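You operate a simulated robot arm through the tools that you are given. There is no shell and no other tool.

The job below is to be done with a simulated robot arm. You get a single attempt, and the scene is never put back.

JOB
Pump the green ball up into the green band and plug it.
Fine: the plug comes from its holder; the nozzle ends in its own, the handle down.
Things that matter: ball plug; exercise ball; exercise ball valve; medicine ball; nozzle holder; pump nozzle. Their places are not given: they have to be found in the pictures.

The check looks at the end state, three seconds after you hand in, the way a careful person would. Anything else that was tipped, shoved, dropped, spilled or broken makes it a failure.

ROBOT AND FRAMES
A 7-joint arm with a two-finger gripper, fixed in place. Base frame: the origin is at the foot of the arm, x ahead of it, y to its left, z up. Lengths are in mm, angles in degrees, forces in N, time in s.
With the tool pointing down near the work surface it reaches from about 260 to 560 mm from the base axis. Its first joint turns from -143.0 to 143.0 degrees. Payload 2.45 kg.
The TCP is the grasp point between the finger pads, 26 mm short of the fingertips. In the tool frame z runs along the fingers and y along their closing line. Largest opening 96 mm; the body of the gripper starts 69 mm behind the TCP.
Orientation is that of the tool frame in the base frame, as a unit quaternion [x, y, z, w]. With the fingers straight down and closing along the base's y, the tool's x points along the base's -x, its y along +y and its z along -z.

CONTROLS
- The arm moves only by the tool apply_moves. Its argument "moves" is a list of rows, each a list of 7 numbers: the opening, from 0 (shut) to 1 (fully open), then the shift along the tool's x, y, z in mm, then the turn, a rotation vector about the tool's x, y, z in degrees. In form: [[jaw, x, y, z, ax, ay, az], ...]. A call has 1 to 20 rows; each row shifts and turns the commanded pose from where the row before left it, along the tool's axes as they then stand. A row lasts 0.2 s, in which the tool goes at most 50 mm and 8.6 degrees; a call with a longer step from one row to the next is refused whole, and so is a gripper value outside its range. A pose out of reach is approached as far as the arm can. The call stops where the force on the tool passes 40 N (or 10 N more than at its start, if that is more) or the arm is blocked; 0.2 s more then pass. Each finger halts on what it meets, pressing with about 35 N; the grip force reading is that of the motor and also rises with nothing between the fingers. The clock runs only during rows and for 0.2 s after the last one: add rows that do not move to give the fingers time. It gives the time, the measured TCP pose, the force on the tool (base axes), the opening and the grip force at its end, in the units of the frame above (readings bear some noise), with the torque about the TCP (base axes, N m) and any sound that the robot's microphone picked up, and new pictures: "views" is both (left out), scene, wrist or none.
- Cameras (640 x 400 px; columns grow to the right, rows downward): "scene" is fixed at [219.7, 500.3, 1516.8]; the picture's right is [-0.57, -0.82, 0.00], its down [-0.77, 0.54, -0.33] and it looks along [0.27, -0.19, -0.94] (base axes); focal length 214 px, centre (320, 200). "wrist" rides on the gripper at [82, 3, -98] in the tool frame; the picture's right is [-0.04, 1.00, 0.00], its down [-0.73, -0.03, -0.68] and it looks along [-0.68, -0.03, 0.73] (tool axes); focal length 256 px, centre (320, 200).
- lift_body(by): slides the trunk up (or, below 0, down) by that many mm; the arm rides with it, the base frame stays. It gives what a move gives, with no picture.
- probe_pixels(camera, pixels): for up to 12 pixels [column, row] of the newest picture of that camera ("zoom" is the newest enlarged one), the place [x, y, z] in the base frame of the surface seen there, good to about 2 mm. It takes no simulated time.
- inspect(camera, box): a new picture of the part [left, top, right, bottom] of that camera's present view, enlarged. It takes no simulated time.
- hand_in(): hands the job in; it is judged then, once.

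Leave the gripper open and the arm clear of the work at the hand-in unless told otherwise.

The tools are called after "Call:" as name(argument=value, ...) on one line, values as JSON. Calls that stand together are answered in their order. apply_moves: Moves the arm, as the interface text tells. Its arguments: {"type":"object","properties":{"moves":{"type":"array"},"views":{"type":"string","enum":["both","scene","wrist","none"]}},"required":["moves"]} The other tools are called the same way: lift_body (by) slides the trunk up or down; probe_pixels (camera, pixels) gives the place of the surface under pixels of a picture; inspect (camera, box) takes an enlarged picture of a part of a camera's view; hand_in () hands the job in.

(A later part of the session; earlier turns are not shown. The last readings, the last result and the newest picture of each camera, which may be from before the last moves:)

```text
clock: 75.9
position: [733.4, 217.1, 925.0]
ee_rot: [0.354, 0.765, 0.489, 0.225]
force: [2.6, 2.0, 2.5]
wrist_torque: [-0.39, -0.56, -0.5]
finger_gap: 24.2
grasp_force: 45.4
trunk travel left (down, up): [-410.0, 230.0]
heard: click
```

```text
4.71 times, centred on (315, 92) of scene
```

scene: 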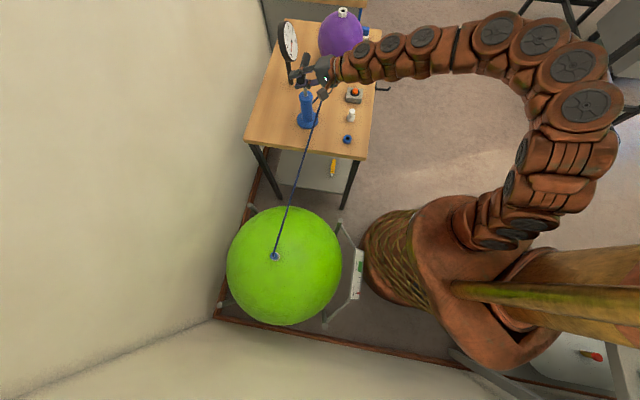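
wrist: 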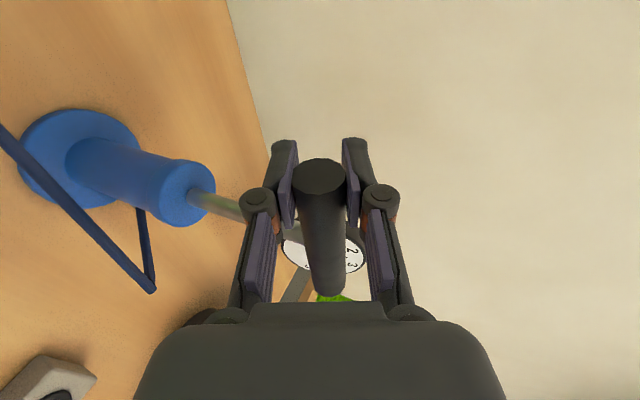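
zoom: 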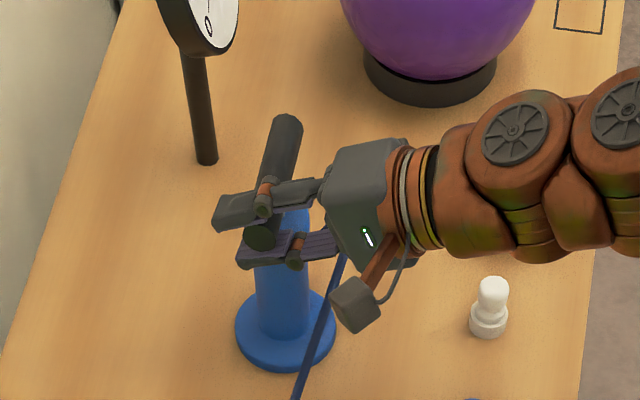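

The pointer is at about 65.6, which is good. I'll press the handle down a further 8 mm to make sure it's fully down, watching the force.

Call:
lift_body(by=-8)

Call:
inspect(camera="wrist", box=[0, 80, 400, 330])

Call:
inspect(camera="scene", box=[330, 235, 378, 305])

```text
clock: 76.3
position: [734.3, 217.3, 924.4]
ee_rot: [0.352, 0.764, 0.49, 0.228]
force: [-5.7, 1.0, 5.1]
wrist_torque: [-0.02, -0.16, 0.44]
finger_gap: 23.8
grasp_force: 45.0
trunk travel left (down, up): [-405.0, 235.0]
stopped: the force on the tool passed its limit at 47 N (the readings are from after the stop); the commanded pose is now the measured one
```

```text
1.60 times, centred on (200, 205) of wrist
```

zoom: 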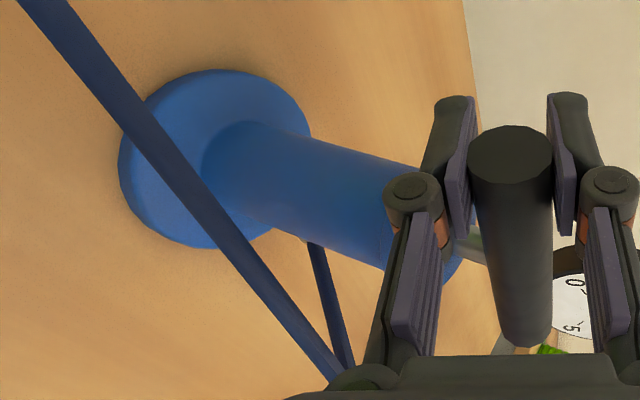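

```text
5.71 times, centred on (354, 270) of scene
```

zoom: 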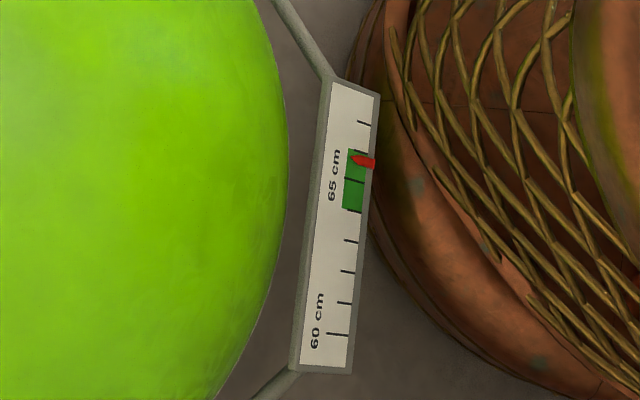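

The handle is on its lower stop at z≈924. I'll open the gripper and back away along the tool axis.

Call:
apply_moves(moves=[[1, 0, 0, 0, 0, 0, 0], [1, 0, 0, 0, 0, 0, 0], [1, 0, 0, 0, 0, 0, 0], [1, 0, 0, 0, 0, 0, 0], [1, 0, 0, 0, 0, 0, 0], [1, 0, 0, -25, 0, 0, 0], [1, 0, 0, -35, 0, 0, 0], [1, 0, 0, -35, 0, 0, 0], [1, 0, 0, -35, 0, 0, 0], [1, 0, 0, -35, 0, 0, 0], [1, 0, 0, -35, 0, 0, 0], [1, 0, 0, 0, 0, 0, 0]], views="both")

```text
clock: 78.9
position: [595.0, 99.7, 1006.8]
ee_rot: [0.353, 0.764, 0.49, 0.228]
force: [0.1, -0.4, -0.6]
wrist_torque: [0.0, 0.01, 0.01]
finger_gap: 95.9
grasp_force: 0.1
trunk travel left (down, up): [-405.0, 235.0]
```

scene: 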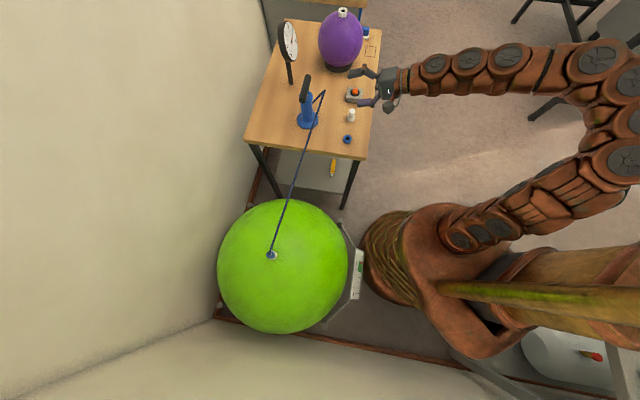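
wrist: 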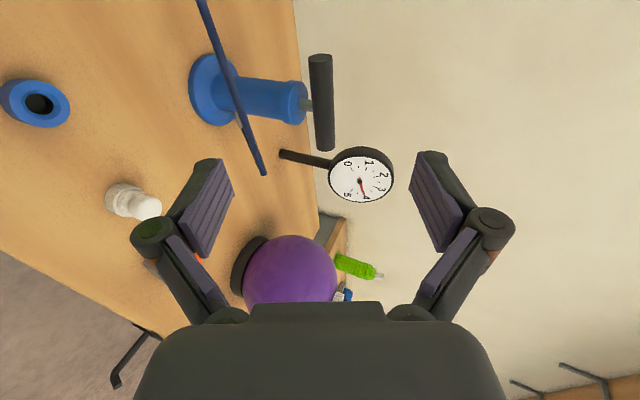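

The handle stays down. I'll probe the nozzle's new place on the enlarged ball in the scene view (around (271,254)).

Call:
inspect(camera="scene", box=[256, 242, 288, 266])

Call:
probe_pixels(camera="scene", pixels=[[271, 254], [270, 255], [271, 257], [274, 258], [275, 257], [268, 256], [273, 253], [284, 262], [265, 262]])

```text
16.00 times, centred on (272, 254) of scene
```

zoom: 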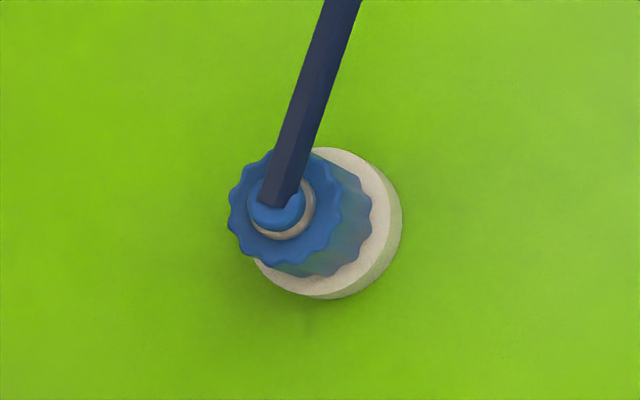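

```text
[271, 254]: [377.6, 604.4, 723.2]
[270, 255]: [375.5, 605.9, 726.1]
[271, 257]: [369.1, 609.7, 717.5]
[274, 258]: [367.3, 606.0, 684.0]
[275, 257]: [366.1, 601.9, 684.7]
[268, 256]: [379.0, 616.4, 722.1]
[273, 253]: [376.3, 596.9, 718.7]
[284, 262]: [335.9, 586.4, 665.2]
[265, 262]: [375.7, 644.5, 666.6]
```

The nozzle axis is now at about (379,608.5), with the grip from z 684 to 720. I'll lower the trunk 55 mm so one trunk height serves both the table and the ball, then undo the roll and pitch back to 45°.

Call:
lift_body(by=-55)

Call:
apply_moves(moves=[[1, 0, 0, 0, 0, 0, -8.2], [1, 0, 0, 0, 0, 0, -8.2], [1, 0, 0, 0, 0, 0, -8.2], [1, 0, 0, 0, 0, 0, -8.2], [1, 0, 0, 0, 0, 0, -8.2], [1, 0, 0, 0, 0, 0, -8.2], [1, 0, 0, 0, 0, 0, -8.2], [1, 0, 0, 0, 0, 0, -8.2], [1, 0, 0, 0, 0, 0, -8.2], [1, 0, 0, 0, 0, 0, -8.2], [1, 0, 0, 0, 0, 0, -8.0], [1, 0, 0, 0, 0, 6.7, 0], [1, 0, 0, 0, 0, 6.7, 0], [1, 0, 0, 0, 0, 6.7, 0], [1, 0, 0, 0, 0, 0, 0]], views="scene")

```text
clock: 79.9
position: [595.1, 99.7, 953.4]
ee_rot: [0.352, 0.764, 0.49, 0.228]
force: [0.5, 0.4, 0.9]
wrist_torque: [0.0, -0.03, 0.02]
finger_gap: 95.8
grasp_force: 0.1
trunk travel left (down, up): [-350.0, 290.0]
```

```text
clock: 83.1
position: [595.0, 99.4, 952.7]
ee_rot: [-0.318, 0.866, 0.132, 0.362]
force: [-0.2, 0.2, 0.2]
wrist_torque: [0.0, 0.03, 0.0]
finger_gap: 96.0
grasp_force: 0.0
trunk travel left (down, up): [-350.0, 290.0]
```

scene: 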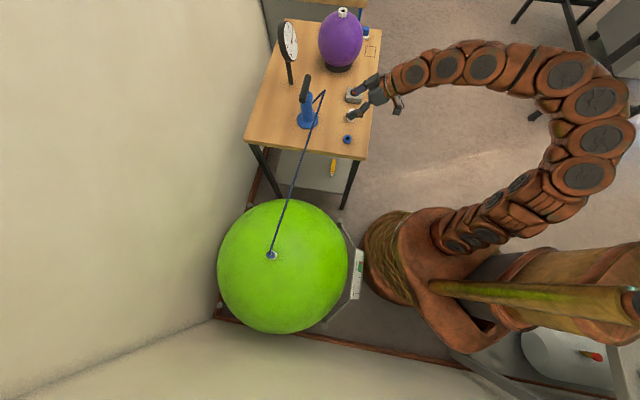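

Now I'll cross over to the pre-grasp point by the ball and turn the yaw to 58°.

Call:
apply_moves(moves=[[1, 4.32, 41.7, 13.15, 0, 0, 0], [1, 4.32, 41.7, 13.15, 0, 0, 0], [1, 4.32, 41.7, 13.15, 0, 0, 0], [1, 4.32, 41.7, 13.15, 0, 0, 0], [1, 4.32, 41.7, 13.15, 0, 0, 0], [1, 4.32, 41.7, 13.15, 0, 0, 0], [1, 4.32, 41.7, 13.15, 0, 0, 0], [1, 4.32, 41.7, 13.15, 0, 0, 0], [1, 4.32, 41.7, 13.15, 0, 0, 0], [1, 4.32, 41.7, 13.15, 0, 0, 0], [1, 4.32, 41.7, 13.15, 0, 0, 0], [1, 4.32, 41.7, 13.15, 0, 0, 0], [1, 0, 0, 0, -4.2, 0, -4.14], [1, 0, 0, 0, -4.2, 0, -4.14], [1, 0, 0, 0, -4.2, 0, -4.14], [1, 0, 0, 0, 0, 0, 0]], views="both")

```text
clock: 86.5
position: [330.6, 530.5, 802.5]
ee_rot: [-0.448, 0.807, 0.185, 0.337]
force: [-0.3, -0.1, 0.2]
wrist_torque: [-0.01, 0.03, -0.05]
finger_gap: 95.9
grasp_force: 0.0
trunk travel left (down, up): [-350.0, 290.0]
```

scene: 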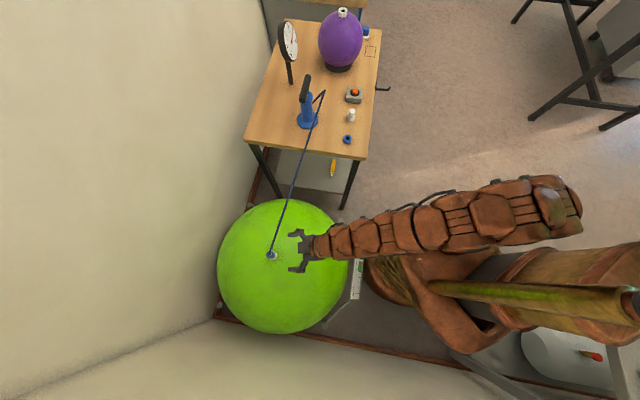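
wrist: 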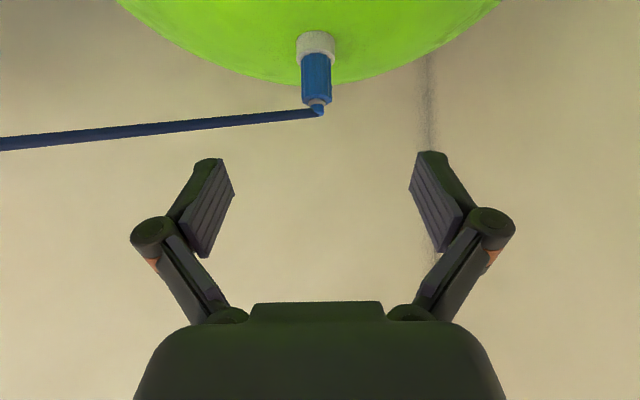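

The nozzle is visible at (316,78). I'll probe it and check the scale.

Call:
probe_pixels(camera="wrist", pixels=[[316, 60], [316, 70], [316, 80], [316, 92], [316, 98], [304, 80], [329, 80], [316, 45], [316, 54], [317, 110], [318, 104]])

Call:
inspect(camera="scene", box=[330, 235, 378, 305])

Call:
inspect(camera="wrist", box=[280, 20, 360, 130])

```text
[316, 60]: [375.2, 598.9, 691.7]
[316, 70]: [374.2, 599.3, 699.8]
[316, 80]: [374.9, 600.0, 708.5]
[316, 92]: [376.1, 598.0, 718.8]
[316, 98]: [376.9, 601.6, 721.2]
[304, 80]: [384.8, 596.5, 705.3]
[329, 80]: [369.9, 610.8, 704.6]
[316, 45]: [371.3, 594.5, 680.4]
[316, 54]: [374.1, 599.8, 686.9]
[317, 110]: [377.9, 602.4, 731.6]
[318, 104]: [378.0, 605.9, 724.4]
```

```text
5.71 times, centred on (354, 270) of scene
```

zoom: 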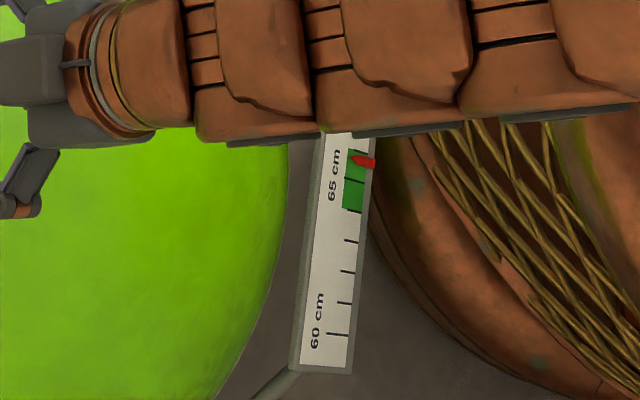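

```text
3.64 times, centred on (320, 75) of wrist
```

zoom: 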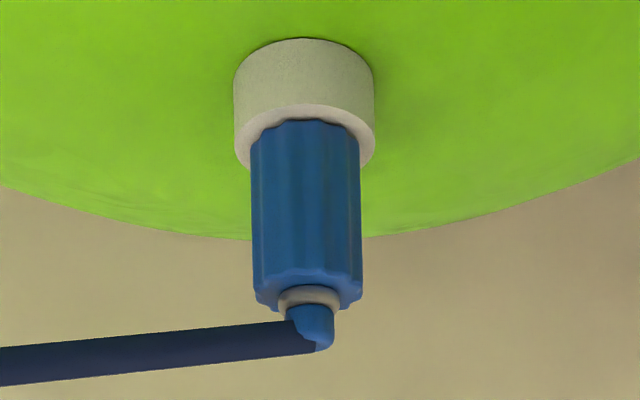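

The axis is at about (380.5,609.5) and the ring top at about 685. The pointer holds at 65.6. I'll advance to TCP z≈715 and close on the grip.

Call:
apply_moves(moves=[[1, -0.9, 0, 32, 0, 0, 0], [1, -0.9, 0, 32, 0, 0, 0], [1, -0.9, 0, 32, 0, 0, 0], [1, -1, 0, 20, 0, 0, 0], [1, 0, 0, 12, 0, 0, 0], [1, 0, 0, 0, 0, 0, 0], [0, 0, 0, 0, 0, 0, 0], [0, 0, 0, 0, 0, 0, 0], [0, 0, 0, 0, 0, 0, 0], [0, 0, 0, 0, 0, 0, 0], [0, 0, 0, 0, 0, 0, 0], [0, 0, 0, 0, 0, 0, 0]], views="wrist")

```text
clock: 89.1
position: [380.0, 612.1, 716.0]
ee_rot: [-0.448, 0.807, 0.187, 0.337]
force: [6.1, -1.2, 4.5]
wrist_torque: [-0.06, -0.09, 0.01]
finger_gap: 24.2
grasp_force: 35.1
trunk travel left (down, up): [-350.0, 290.0]
```

wrist: 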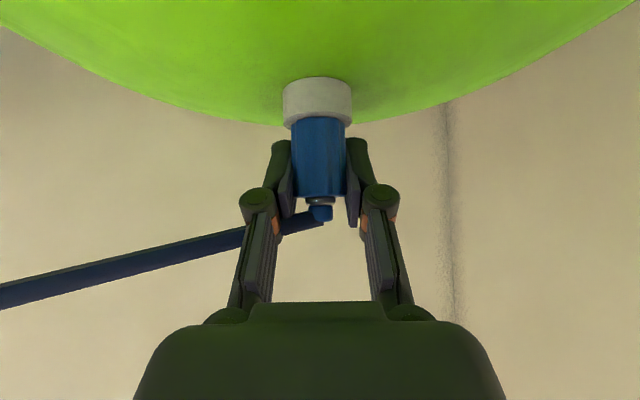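

Gripped at a gap of 24.2 mm. I'll pull up slowly (15 mm) and see whether the nozzle follows or slips.

Call:
apply_moves(moves=[[0, -2.1, 0, -2.1, 0, 0, 0], [0, -2.1, 0, -2.1, 0, 0, 0], [0, -2.1, 0, -2.1, 0, 0, 0], [0, -2.1, 0, -2.1, 0, 0, 0], [0, -2.1, 0, -2.1, 0, 0, 0]], views="wrist")

```text
clock: 90.3
position: [380.8, 611.5, 730.7]
ee_rot: [-0.447, 0.807, 0.185, 0.338]
force: [0.1, 0.2, -0.3]
wrist_torque: [-0.01, 0.01, -0.02]
finger_gap: 24.2
grasp_force: 34.9
trunk travel left (down, up): [-350.0, 290.0]
```

wrist: 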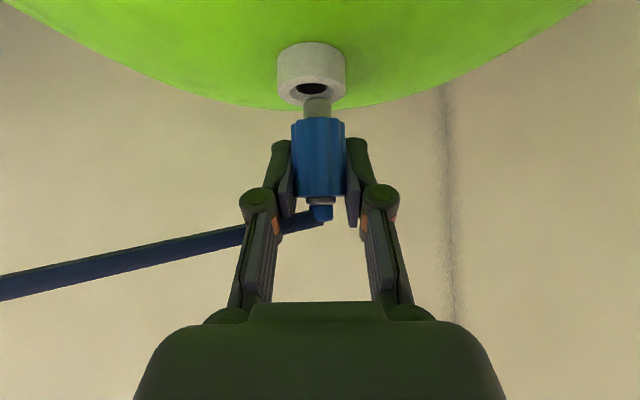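

The slow pull worked: the nozzle came out with no slip, and the leak clock has started. I'll go straight to above the holder in one call, up and then across.

Call:
apply_moves(moves=[[0, -17.7, 0, -17.7, 0, 0, 0], [0, 13.24, -36.85, -24.32, 2.805, 0, 2.805], [0, 11.39, -38.6, -22.47, 2.805, 0, 2.805], [0, 9.46, -40.16, -20.54, 2.805, 0, 2.805], [0, 7.46, -41.53, -18.54, 2.805, 0, 2.805], [0, 5.4, -42.71, -16.48, 2.805, 0, 2.805], [0, 3.29, -43.67, -14.37, 2.805, 0, 2.805], [0, 1.13, -44.44, -12.21, 2.805, 0, 2.805], [0, -1.06, -44.97, -10.02, 2.805, 0, 2.805], [0, -3.27, -45.31, -7.81, 2.805, 0, 2.805], [0, -5.49, -45.42, -5.59, 2.805, 0, 2.805], [0, -7.72, -45.32, -3.36, 2.805, 0, 2.805], [0, -9.92, -45.0, -1.16, 2.805, 0, 2.805], [0, 0, 0, 0, 0, 0, 0]], views="both")

```text
clock: 93.3
position: [585.3, 103.6, 850.2]
ee_rot: [-0.082, 0.919, 0.036, 0.383]
force: [0.2, 0.5, -1.2]
wrist_torque: [0.0, 0.0, -0.03]
finger_gap: 24.1
grasp_force: 35.4
trunk travel left (down, up): [-350.0, 290.0]
```

scene: 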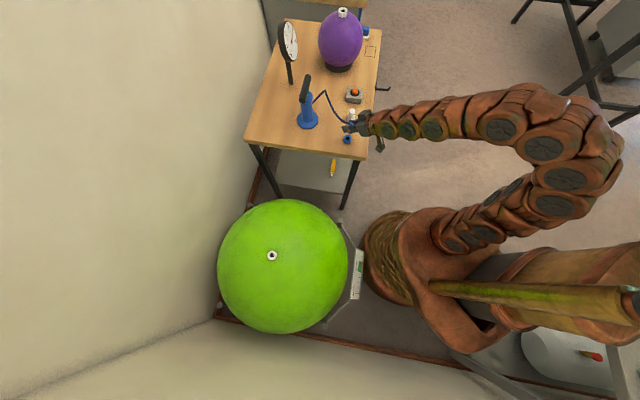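
wrist: 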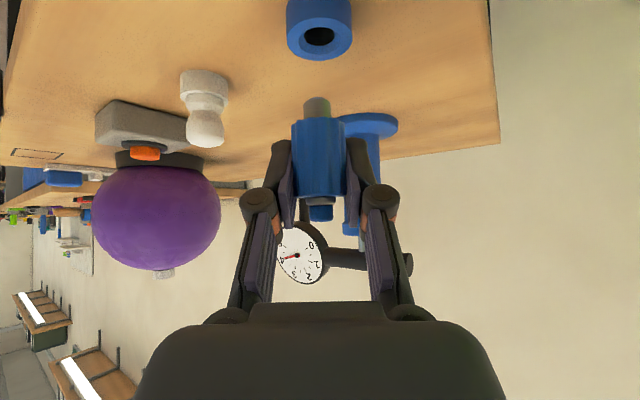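

I'm above the holder. Probing the stem tip and the holder hole for final alignment (this takes no simulated time).

Call:
inspect(camera="wrist", box=[270, 0, 370, 130])

Call:
probe_pixels(camera="wrist", pixels=[[316, 100], [316, 108], [310, 105], [323, 105], [317, 130], [317, 150], [287, 30], [353, 30], [319, 52], [319, 60], [319, 47], [300, 15]])

Call:
inspect(camera="scene", box=[330, 235, 378, 305])

```text
3.08 times, centred on (320, 65) of wrist
```

zoom: 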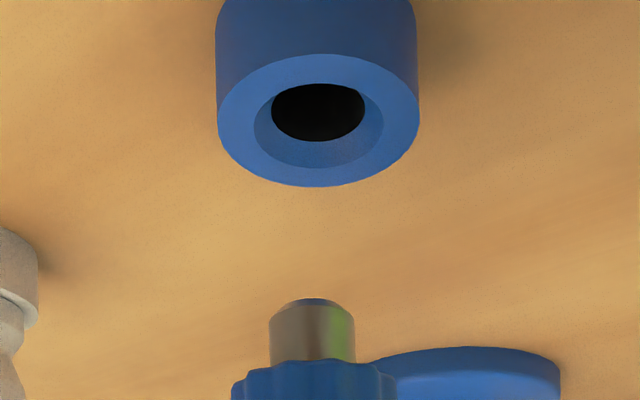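

```text
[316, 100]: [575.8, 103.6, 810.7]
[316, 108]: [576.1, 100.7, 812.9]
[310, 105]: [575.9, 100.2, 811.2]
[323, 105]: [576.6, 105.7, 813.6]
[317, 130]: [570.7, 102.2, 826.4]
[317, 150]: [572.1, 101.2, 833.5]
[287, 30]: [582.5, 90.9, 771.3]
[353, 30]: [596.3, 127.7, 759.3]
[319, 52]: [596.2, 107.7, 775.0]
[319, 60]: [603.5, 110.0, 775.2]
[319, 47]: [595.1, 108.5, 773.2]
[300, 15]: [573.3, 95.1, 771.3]
```

```text
5.71 times, centred on (354, 270) of scene
```

zoom: 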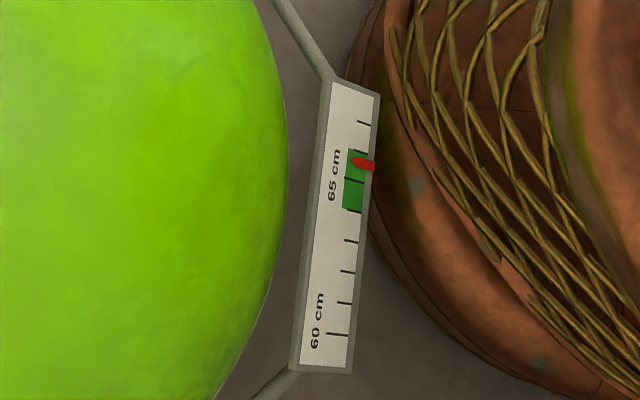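

The pointer is still at about 65.5, so the leak is small. The stem needs about +2.9 mm outward and +2.3 mm in y. I'll correct and insert into the holder.

Call:
apply_moves(moves=[[0, 3.6, 2.3, 7.7, 0, 0, 0], [0, 7.1, 0, 7.1, 0, 0, 0], [0, 7.1, 0, 7.1, 0, 0, 0], [0, 3.5, 0, 3.5, 0, 0, 0], [0, 3.0, 0, 3.0, 0, 0, 0], [0, 3.0, 0, 3.0, 0, 0, 0], [0, 2.5, 0, 2.5, 0, 0, 0], [0, 0, 0, 0, 0, 0, 0]], views="wrist")

```text
clock: 95.1
position: [588.2, 105.5, 806.4]
ee_rot: [-0.081, 0.919, 0.035, 0.385]
force: [-5.1, -5.4, 26.4]
wrist_torque: [-0.13, 0.29, -0.03]
finger_gap: 24.2
grasp_force: 35.0
trunk travel left (down, up): [-350.0, 290.0]
```

wrist: 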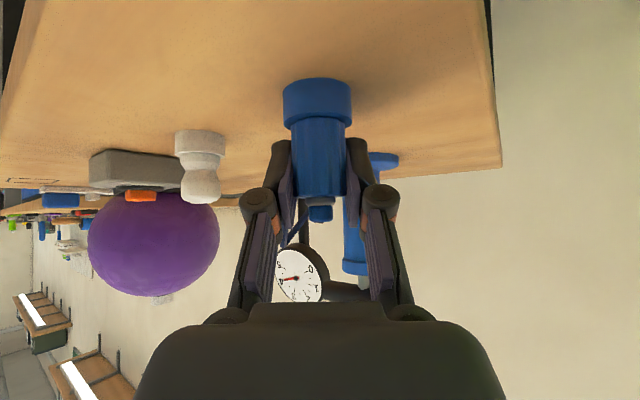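

The nozzle is seated in the holder (26 N press at TCP z 806). I'll release, retreat, rise and move to above the plug.

Call:
apply_moves(moves=[[1, 0, 0, 0, 0, 0, 0], [1, 0, 0, 0, 0, 0, 0], [1, 0, 0, 0, 0, 0, 0], [1, 0, 0, -10, 0, 0, 0], [1, 0, 0, -25, 0, 0, 0], [1, 0, 0, -25, 0, 0, 0], [1, -19, 0, -19, 0, 0, 0], [1, 0, 0, 0, 5.44, 0, 5.44], [1, -26.4, -24.6, 26.4, 0, 0, 0], [1, -26.4, -24.6, 26.4, 0, 0, 0], [1, -26.4, -24.6, 26.4, 0, 0, 0], [1, 0, 0, 0, 0, 0, 0]], views="both")

```text
clock: 97.7
position: [660.8, 32.0, 872.3]
ee_rot: [-0.021, 0.923, 0.011, 0.385]
force: [-0.3, 0.3, -0.1]
wrist_torque: [-0.02, 0.0, 0.01]
finger_gap: 95.7
grasp_force: 0.1
trunk travel left (down, up): [-350.0, 290.0]
```

scene: 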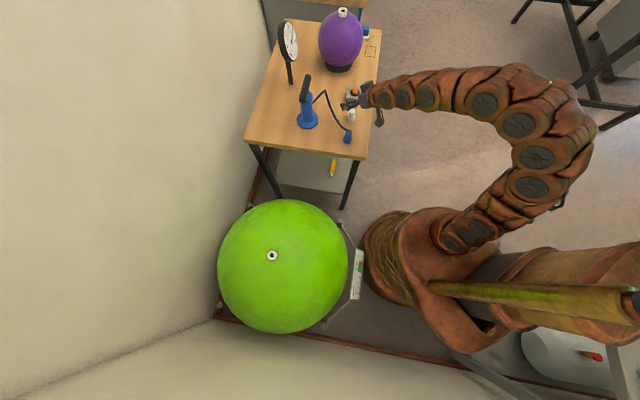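
wrist: 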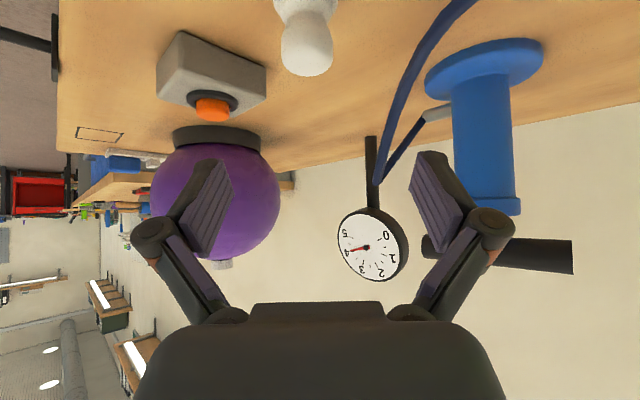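

I'm above the plug, which shows at wrist (306,40). Probing it, checking the nozzle seating in the scene, and checking the scale.

Call:
probe_pixels(camera="wrist", pixels=[[307, 70], [307, 60], [307, 45], [307, 30], [307, 20], [307, 10], [285, 55], [330, 55], [295, 45], [320, 45], [280, 8], [335, 8]])

Call:
inspect(camera="wrist", box=[260, 0, 356, 84])

Call:
inspect(camera="scene", box=[332, 118, 364, 148])

Call:
inspect(camera="scene", box=[330, 235, 378, 305])

```text
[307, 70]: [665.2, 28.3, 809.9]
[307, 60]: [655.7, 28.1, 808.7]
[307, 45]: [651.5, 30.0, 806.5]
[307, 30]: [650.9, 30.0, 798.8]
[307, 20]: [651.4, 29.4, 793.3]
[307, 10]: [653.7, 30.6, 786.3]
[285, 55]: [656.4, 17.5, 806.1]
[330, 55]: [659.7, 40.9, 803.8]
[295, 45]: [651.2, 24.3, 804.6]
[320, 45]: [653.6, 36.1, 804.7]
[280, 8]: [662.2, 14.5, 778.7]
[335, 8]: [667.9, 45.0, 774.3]
```

```text
4.76 times, centred on (308, 42) of wrist
```

zoom: 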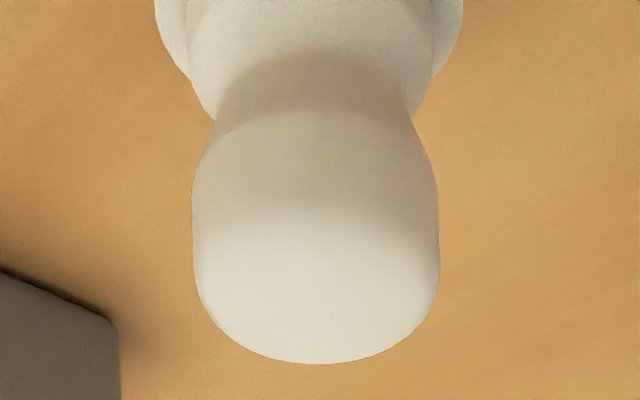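

```text
13.33 times, centred on (348, 133) of scene
```

zoom: 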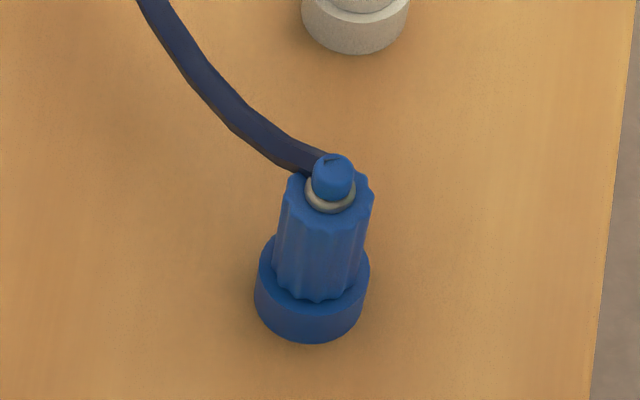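

```text
5.71 times, centred on (354, 270) of scene
```

zoom: 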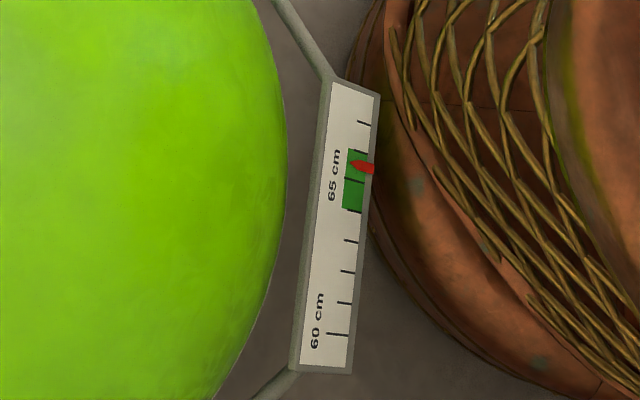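

The nozzle is seated just as at the start. The pointer reads about 65.4. The plug axis is at about (663.4,29.3). I'll descend to TCP z≈807 around the knob and close.

Call:
apply_moves(moves=[[1, 14.8, -0.93, 16, 0, 0, 0], [1, 14.8, -0.93, 16, 0, 0, 0], [1, 14.8, -0.93, 16, 0, 0, 0], [1, 0, 0, 0, 0, 0, 0], [0, 0, 0, 0, 0, 0, 0], [0, 0, 0, 0, 0, 0, 0], [0, 0, 0, 0, 0, 0, 0], [0, 0, 0, 0, 0, 0, 0], [0, 0, 0, 0, 0, 0, 0]], views="wrist")

```text
clock: 99.7
position: [662.7, 28.2, 806.6]
ee_rot: [-0.021, 0.923, 0.011, 0.385]
force: [-1.7, -10.4, 1.5]
wrist_torque: [-0.21, 0.05, 0.0]
finger_gap: 23.5
grasp_force: 34.9
trunk travel left (down, up): [-350.0, 290.0]
```

wrist: 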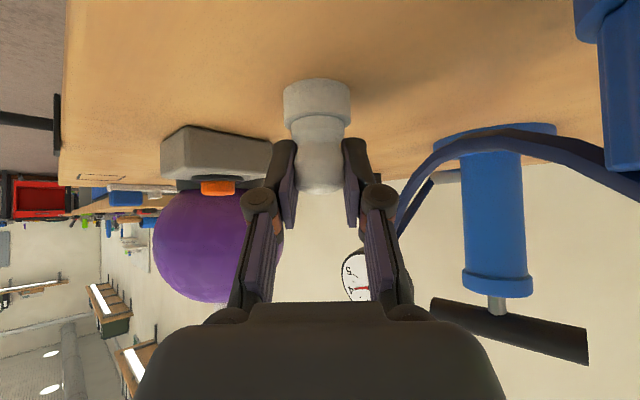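

The knob is gripped, with a side force of −10 N, so I'll ease 1.5 mm in −y and pull up slowly.

Call:
apply_moves(moves=[[0, 0, -1.5, 0, 0, 0, 0], [0, -2.1, 0, -2.1, 0, 0, 0], [0, -2.1, 0, -2.1, 0, 0, 0], [0, -2.1, 0, -2.1, 0, 0, 0], [0, -2.1, 0, -2.1, 0, 0, 0], [0, -2.1, 0, -2.1, 0, 0, 0], [0, -3, 0, -3, 0, 0, 0], [0, -5, 0, -5, 0, 0, 0]], views="wrist")

Call:
inspect(camera="wrist", box=[260, 40, 380, 220])

```text
clock: 101.5
position: [664.3, 26.7, 834.0]
ee_rot: [-0.019, 0.923, 0.009, 0.384]
force: [-0.1, 0.1, -0.3]
wrist_torque: [0.0, -0.01, -0.01]
finger_gap: 22.4
grasp_force: 34.8
trunk travel left (down, up): [-350.0, 290.0]
```

wrist: 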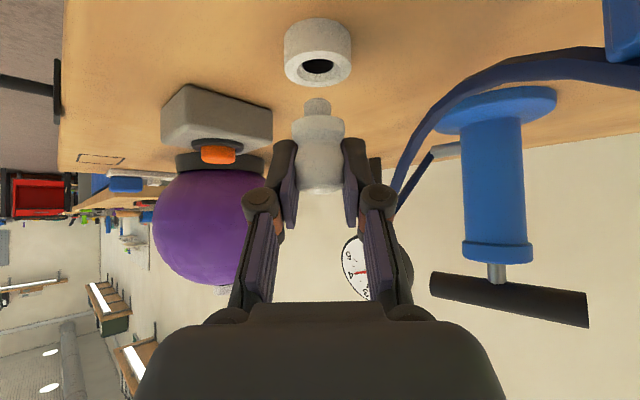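

```text
2.22 times, centred on (320, 130) of wrist
```

zoom: 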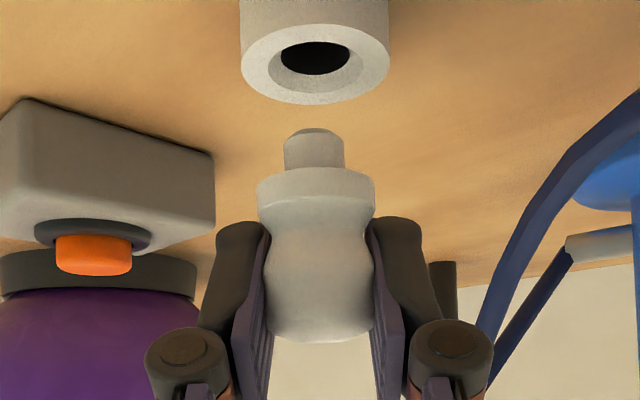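

The plug is out, held upright, with its stem down. Quick probe of the stem and flange heights relative to the TCP.

Call:
probe_pixels(camera="wrist", pixels=[[317, 99], [317, 104], [317, 110], [311, 107], [323, 107], [318, 120], [318, 128], [296, 125], [342, 125], [318, 150], [318, 165], [318, 185]])

Call:
inspect(camera="scene", box=[256, 242, 288, 266])

Call:
probe_pixels(camera="zoom", pixels=[[320, 160], [320, 270], [260, 220], [370, 220], [290, 170], [350, 260], [315, 215]])

```text
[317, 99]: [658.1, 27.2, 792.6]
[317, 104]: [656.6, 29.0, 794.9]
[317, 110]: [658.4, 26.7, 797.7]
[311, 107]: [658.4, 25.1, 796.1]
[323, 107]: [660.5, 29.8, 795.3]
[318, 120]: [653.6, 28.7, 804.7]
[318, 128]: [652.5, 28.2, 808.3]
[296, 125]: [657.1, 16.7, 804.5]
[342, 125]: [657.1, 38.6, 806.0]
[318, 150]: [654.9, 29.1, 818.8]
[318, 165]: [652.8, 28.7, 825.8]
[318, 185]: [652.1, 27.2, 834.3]
```

```text
16.00 times, centred on (272, 254) of scene
```

zoom: 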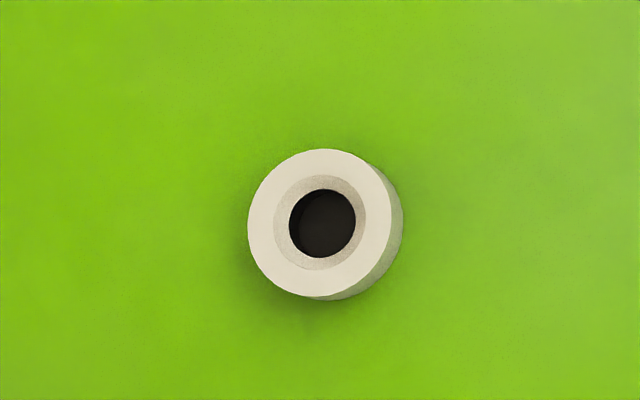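

```text
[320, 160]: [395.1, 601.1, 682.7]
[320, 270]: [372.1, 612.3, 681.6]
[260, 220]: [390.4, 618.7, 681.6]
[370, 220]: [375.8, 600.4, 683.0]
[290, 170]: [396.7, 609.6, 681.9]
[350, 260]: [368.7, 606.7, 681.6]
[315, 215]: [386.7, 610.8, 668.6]
```

The valve centre is at about (381.6,608.8) with its top at z≈682. The plug's stem bottom is 42.5 mm under the TCP. I'll carry it up and across to above the valve in one call.

Call:
apply_moves(moves=[[0, -21.2, 0, -21.2, 0, 0, 0], [0, 18.97, 42.37, -6.95, -2.8, 0, -2.79], [0, 16.87, 43.54, -4.85, -2.8, 0, -2.79], [0, 14.72, 44.49, -2.7, -2.8, 0, -2.79], [0, 12.53, 45.23, -0.51, -2.8, 0, -2.79], [0, 10.31, 45.76, 1.71, -2.8, 0, -2.79], [0, 8.07, 46.07, 3.95, -2.8, 0, -2.79], [0, 5.81, 46.16, 6.21, -2.8, 0, -2.79], [0, 3.56, 46.03, 8.46, -2.8, 0, -2.79], [0, 1.32, 45.69, 10.7, -2.8, 0, -2.79], [0, -0.9, 45.12, 12.92, -2.8, 0, -2.79], [0, -3.08, 44.34, 15.1, -2.8, 0, -2.79], [0, -5.22, 43.34, 17.24, -2.8, 0, -2.79], [0, -7.32, 42.14, 19.34, -2.8, 0, -2.79], [0, -9.34, 40.74, 21.36, -2.8, 0, -2.79], [0, 0, 0, 0, 0, 0, 0]], views="both")

Call:
inspect(camera="wrist", box=[260, 0, 380, 130])

```text
clock: 104.9
position: [381.9, 609.7, 746.9]
ee_rot: [-0.447, 0.807, 0.186, 0.338]
force: [-0.2, -0.5, -0.5]
wrist_torque: [0.02, -0.01, 0.03]
finger_gap: 23.1
grasp_force: 35.0
trunk travel left (down, up): [-350.0, 290.0]
```

scene: 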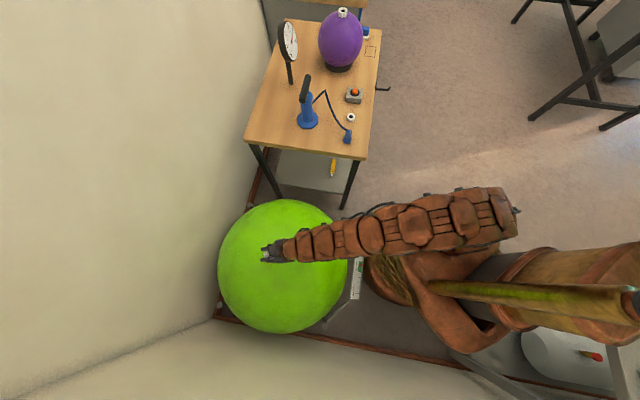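
wrist: 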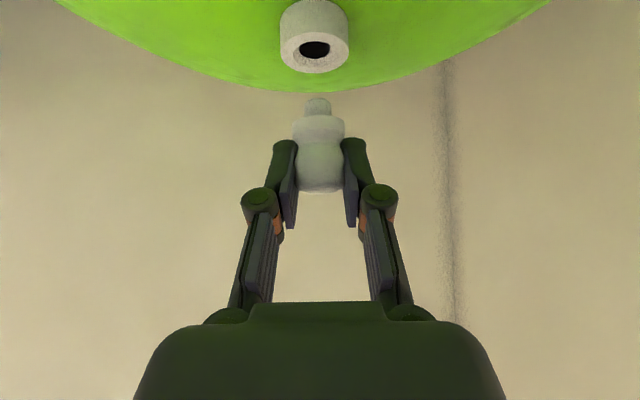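

```text
3.08 times, centred on (320, 65) of wrist
```

zoom: 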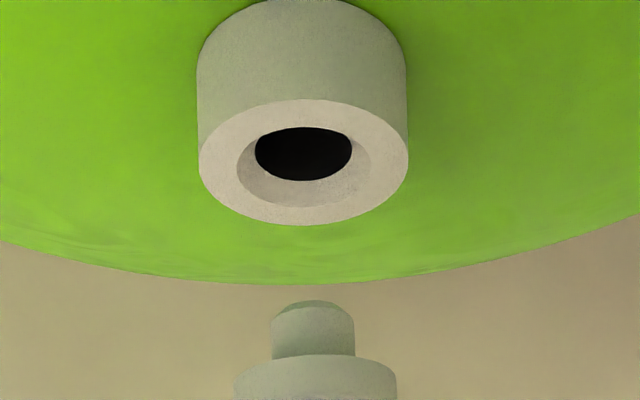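

The plug stem is just above the valve. Probing both for the last alignment.

Call:
probe_pixels(camera="wrist", pixels=[[318, 99], [318, 104], [318, 110], [312, 106], [323, 106], [318, 122], [315, 70], [315, 66], [286, 45], [344, 45], [315, 61], [318, 130]])

Call:
inspect(camera="scene", box=[330, 235, 378, 305])

```text
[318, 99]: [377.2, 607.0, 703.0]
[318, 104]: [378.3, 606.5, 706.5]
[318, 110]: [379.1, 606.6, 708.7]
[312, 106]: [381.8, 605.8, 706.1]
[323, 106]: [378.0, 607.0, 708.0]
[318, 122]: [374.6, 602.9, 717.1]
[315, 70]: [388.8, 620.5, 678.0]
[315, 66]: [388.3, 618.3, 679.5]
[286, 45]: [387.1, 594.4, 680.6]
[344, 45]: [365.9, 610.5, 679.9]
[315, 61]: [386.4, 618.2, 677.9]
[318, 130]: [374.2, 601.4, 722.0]
```

```text
5.71 times, centred on (354, 270) of scene
```

zoom: 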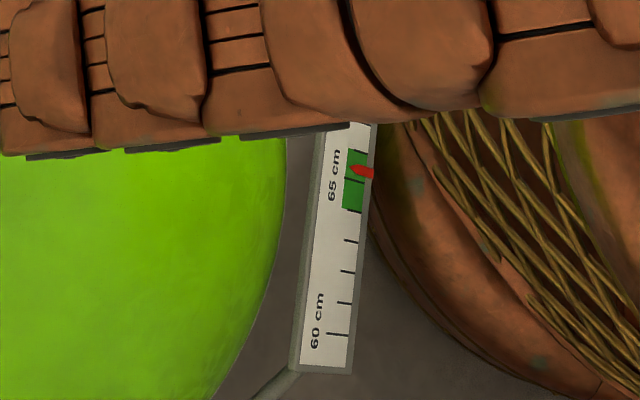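

The pointer is at about 65.3. The plug axis looks about 3 mm too far outward and about 1.3 mm off in y. I'll correct, come 8 mm lower, and re-check.

Call:
apply_moves(moves=[[0, 7.8, -1.3, 3.5, 0, 0, 0], [0, 0, 0, 0, 0, 0, 0]], views="wrist")

Call:
inspect(camera="wrist", box=[260, 0, 380, 130])

Call:
probe_pixels(camera="zoom", pixels=[[312, 315], [312, 330], [312, 345], [290, 330], [335, 330], [312, 375], [304, 245], [304, 235], [304, 225], [215, 180], [395, 180], [304, 215]])

```text
clock: 105.5
position: [382.4, 605.2, 737.9]
ee_rot: [-0.447, 0.807, 0.186, 0.338]
force: [0.2, 0.1, 0.3]
wrist_torque: [-0.03, 0.01, 0.01]
finger_gap: 22.8
grasp_force: 34.9
trunk travel left (down, up): [-350.0, 290.0]
```

wrist: 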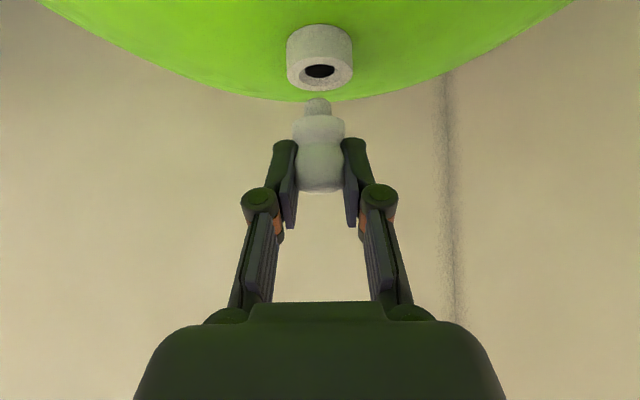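

```text
3.08 times, centred on (320, 65) of wrist
```

zoom: 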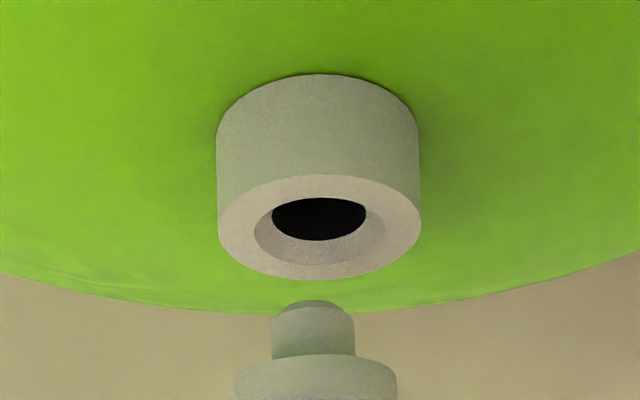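

```text
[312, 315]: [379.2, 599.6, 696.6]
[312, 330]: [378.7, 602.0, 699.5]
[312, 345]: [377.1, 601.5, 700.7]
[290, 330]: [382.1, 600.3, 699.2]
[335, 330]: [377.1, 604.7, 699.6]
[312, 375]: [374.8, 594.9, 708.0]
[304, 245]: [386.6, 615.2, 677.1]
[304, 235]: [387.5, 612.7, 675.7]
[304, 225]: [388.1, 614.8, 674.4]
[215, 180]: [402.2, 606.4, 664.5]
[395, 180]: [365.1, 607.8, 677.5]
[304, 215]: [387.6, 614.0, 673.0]
```

Close now: it needs about +1.5 mm outward and +1.2 mm in y. I'll correct that and press the plug into the valve.

Call:
apply_moves(moves=[[0, 2.5, 1.2, 4.6, 0, 0, 0], [0, 3.54, 0, 3.54, 0, 0, 0], [0, 3.54, 0, 3.54, 0, 0, 0], [0, 2.5, 0, 2.5, 0, 0, 0], [0, 2.5, 0, 2.5, 0, 0, 0], [0, 2.5, 0, 2.5, 0, 0, 0], [0, 2, 0, 2, 0, 0, 0]], views="wrist")

Call:
inspect(camera="wrist", box=[260, 30, 380, 200])

```text
clock: 107.1
position: [381.5, 607.1, 712.3]
ee_rot: [-0.447, 0.807, 0.188, 0.339]
force: [-4.3, -8.1, 23.9]
wrist_torque: [-0.26, 0.25, 0.05]
finger_gap: 22.7
grasp_force: 34.8
trunk travel left (down, up): [-350.0, 290.0]
```

wrist: 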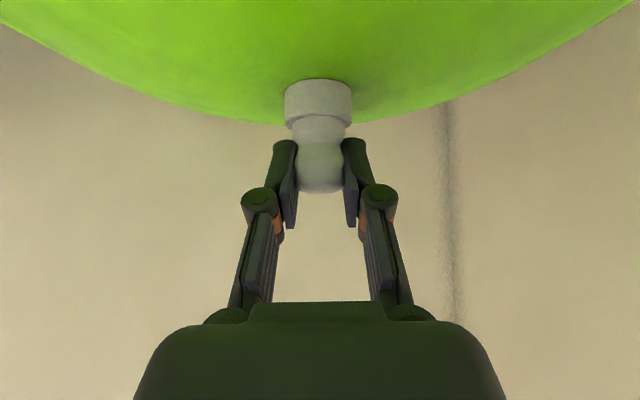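

```text
2.35 times, centred on (320, 115) of wrist
```

zoom: 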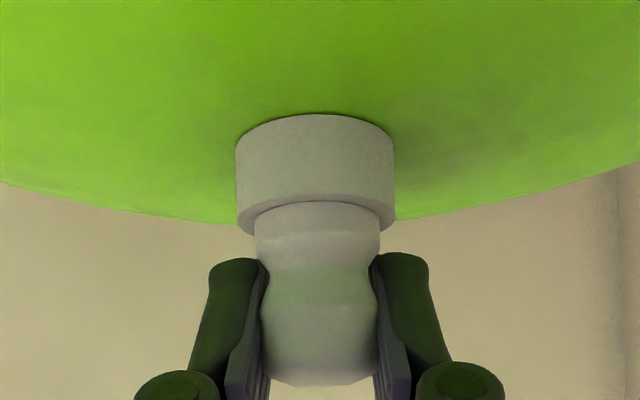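

The plug's flange sits on the ring with 24 N of press. One more gentle push of 2 mm, then I'll release and retreat along the tool axis.

Call:
apply_moves(moves=[[0, 1.4, 0, 1.4, 0, 0, 0], [0, 0, 0, 0, 0, 0, 0]], views="none")

Call:
apply_moves(moves=[[1, 0, 0, 0, 0, 0, 0], [1, 0, 0, 0, 0, 0, 0], [1, 0, 0, 0, 0, 0, 0], [1, 0, 0, 0, 0, 0, 0], [1, 0, 0, -20, 0, 0, 0], [1, 0, 0, -35, 0, 0, 0], [1, 0, 0, -40, 0, 0, 0], [1, 0, 0, -40, 0, 0, 0], [1, 0, 0, 0, 0, 0, 0]], views="both")

Call:
inspect(camera="wrist", box=[270, 10, 370, 120])

Call:
inspect(camera="scene", box=[330, 235, 378, 305])

```text
clock: 107.7
position: [381.6, 608.7, 709.6]
ee_rot: [-0.446, 0.806, 0.188, 0.34]
force: [5.9, 0.5, 32.4]
wrist_torque: [0.07, -0.15, 0.12]
finger_gap: 22.6
grasp_force: 35.2
trunk travel left (down, up): [-350.0, 290.0]
```

```text
clock: 109.7
position: [329.0, 524.6, 800.9]
ee_rot: [-0.447, 0.807, 0.186, 0.337]
force: [0.3, 0.1, -0.7]
wrist_torque: [0.0, 0.0, 0.02]
finger_gap: 96.3
grasp_force: 0.0
trunk travel left (down, up): [-350.0, 290.0]
```

scene: 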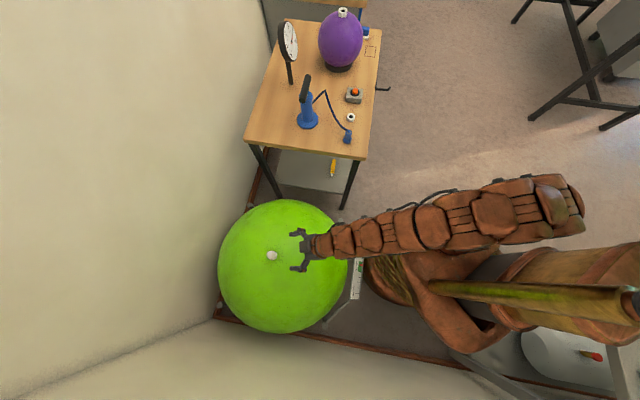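
wrist: 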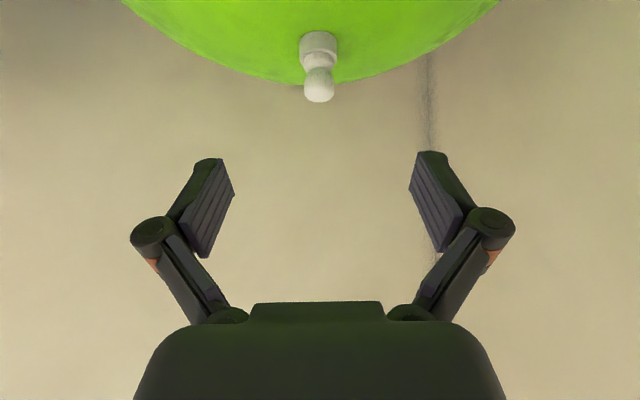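

```text
3.64 times, centred on (320, 65) of wrist
```

zoom: 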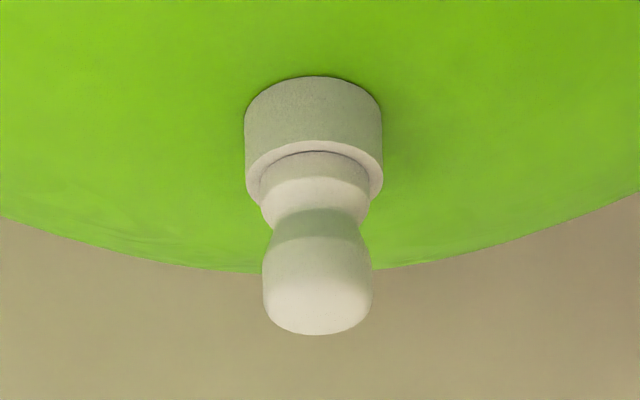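

```text
5.71 times, centred on (354, 270) of scene
```

zoom: 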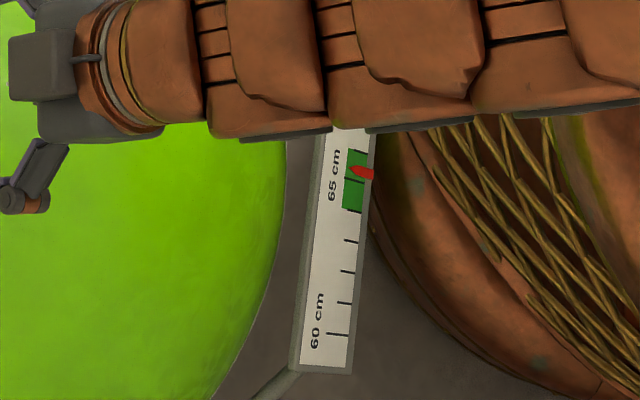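

The plug stands straight and seated, and the pointer is at about 65.3. I'll move the arm well clear, wait a few seconds and verify that the pointer holds, the handle is down and the nozzle is in its holder.

Call:
apply_moves(moves=[[1, 0, 0, -40, 0, 0, 0], [1, 0, 0, -40, 0, 0, 0], [1, 0, 0, -30, 0, 0, 0], [1, 0, 0, 0, 0, 0, 0]], views="none")

Call:
lift_body(by=120)

Call:
apply_moves(moves=[[1, 0, -30, -20, 0, 0, 0], [1, 0, -30, -20, 0, 0, 0], [1, 0, -30, -20, 0, 0, 0], [1, 0, 0, 0, 0, 0, 0], [1, 0, 0, 0, 0, 0, 0], [1, 0, 0, 0, 0, 0, 0], [1, 0, 0, 0, 0, 0, 0], [1, 0, 0, 0, 0, 0, 0], [1, 0, 0, 0, 0, 0, 0], [1, 0, 0, 0, 0, 0, 0]], views="both")

Call:
inspect(camera="scene", box=[330, 235, 378, 305])

Call:
inspect(camera="scene", box=[240, 0, 400, 170])

Call:
inspect(camera="scene", box=[256, 242, 288, 266])

```text
clock: 110.7
position: [289.6, 456.9, 879.0]
ee_rot: [-0.448, 0.807, 0.187, 0.336]
force: [-0.1, 0.2, -0.3]
wrist_torque: [-0.01, -0.01, -0.01]
finger_gap: 95.8
grasp_force: 0.1
trunk travel left (down, up): [-350.0, 290.0]
```

```text
clock: 112.2
position: [289.2, 457.8, 999.3]
ee_rot: [-0.447, 0.807, 0.186, 0.337]
force: [-0.2, -0.2, -0.3]
wrist_torque: [0.0, 0.0, 0.0]
finger_gap: 96.0
grasp_force: 0.1
trunk travel left (down, up): [-470.0, 170.0]
```

```text
clock: 114.4
position: [339.6, 374.2, 1039.5]
ee_rot: [-0.447, 0.808, 0.186, 0.337]
force: [0.9, -0.2, 0.1]
wrist_torque: [0.01, 0.0, -0.01]
finger_gap: 96.0
grasp_force: 0.0
trunk travel left (down, up): [-470.0, 170.0]
```

scene: 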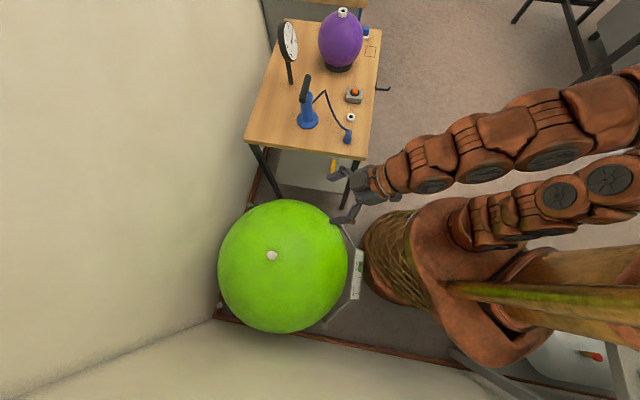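
wrist: 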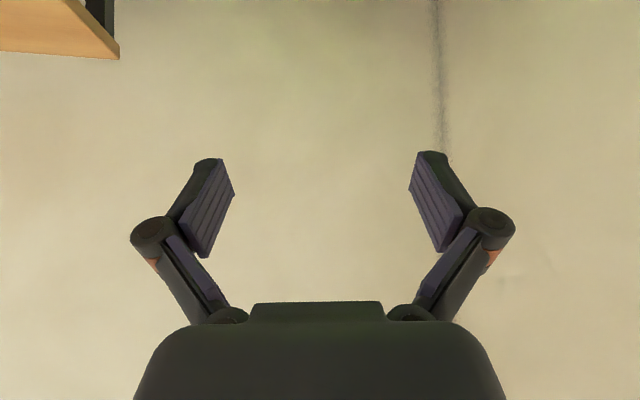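

```text
5.71 times, centred on (354, 270) of scene
```

zoom: 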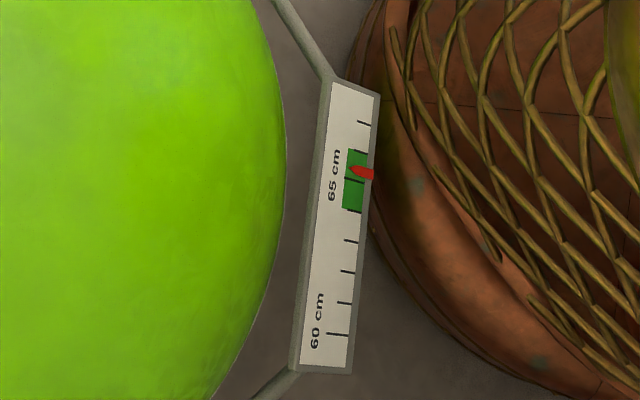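

```text
2.35 times, centred on (320, 85) of scene
```

zoom: 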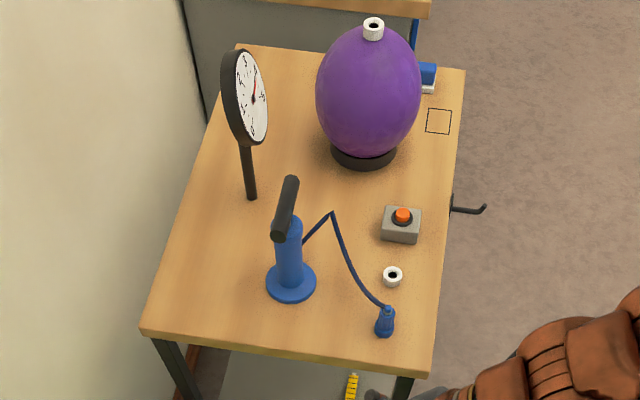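

```text
16.00 times, centred on (272, 254) of scene
```

zoom: 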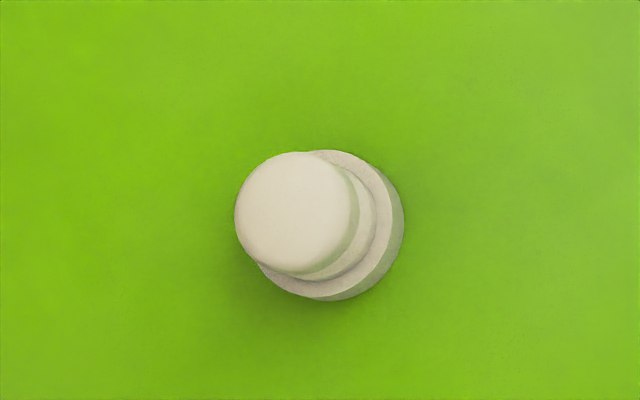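

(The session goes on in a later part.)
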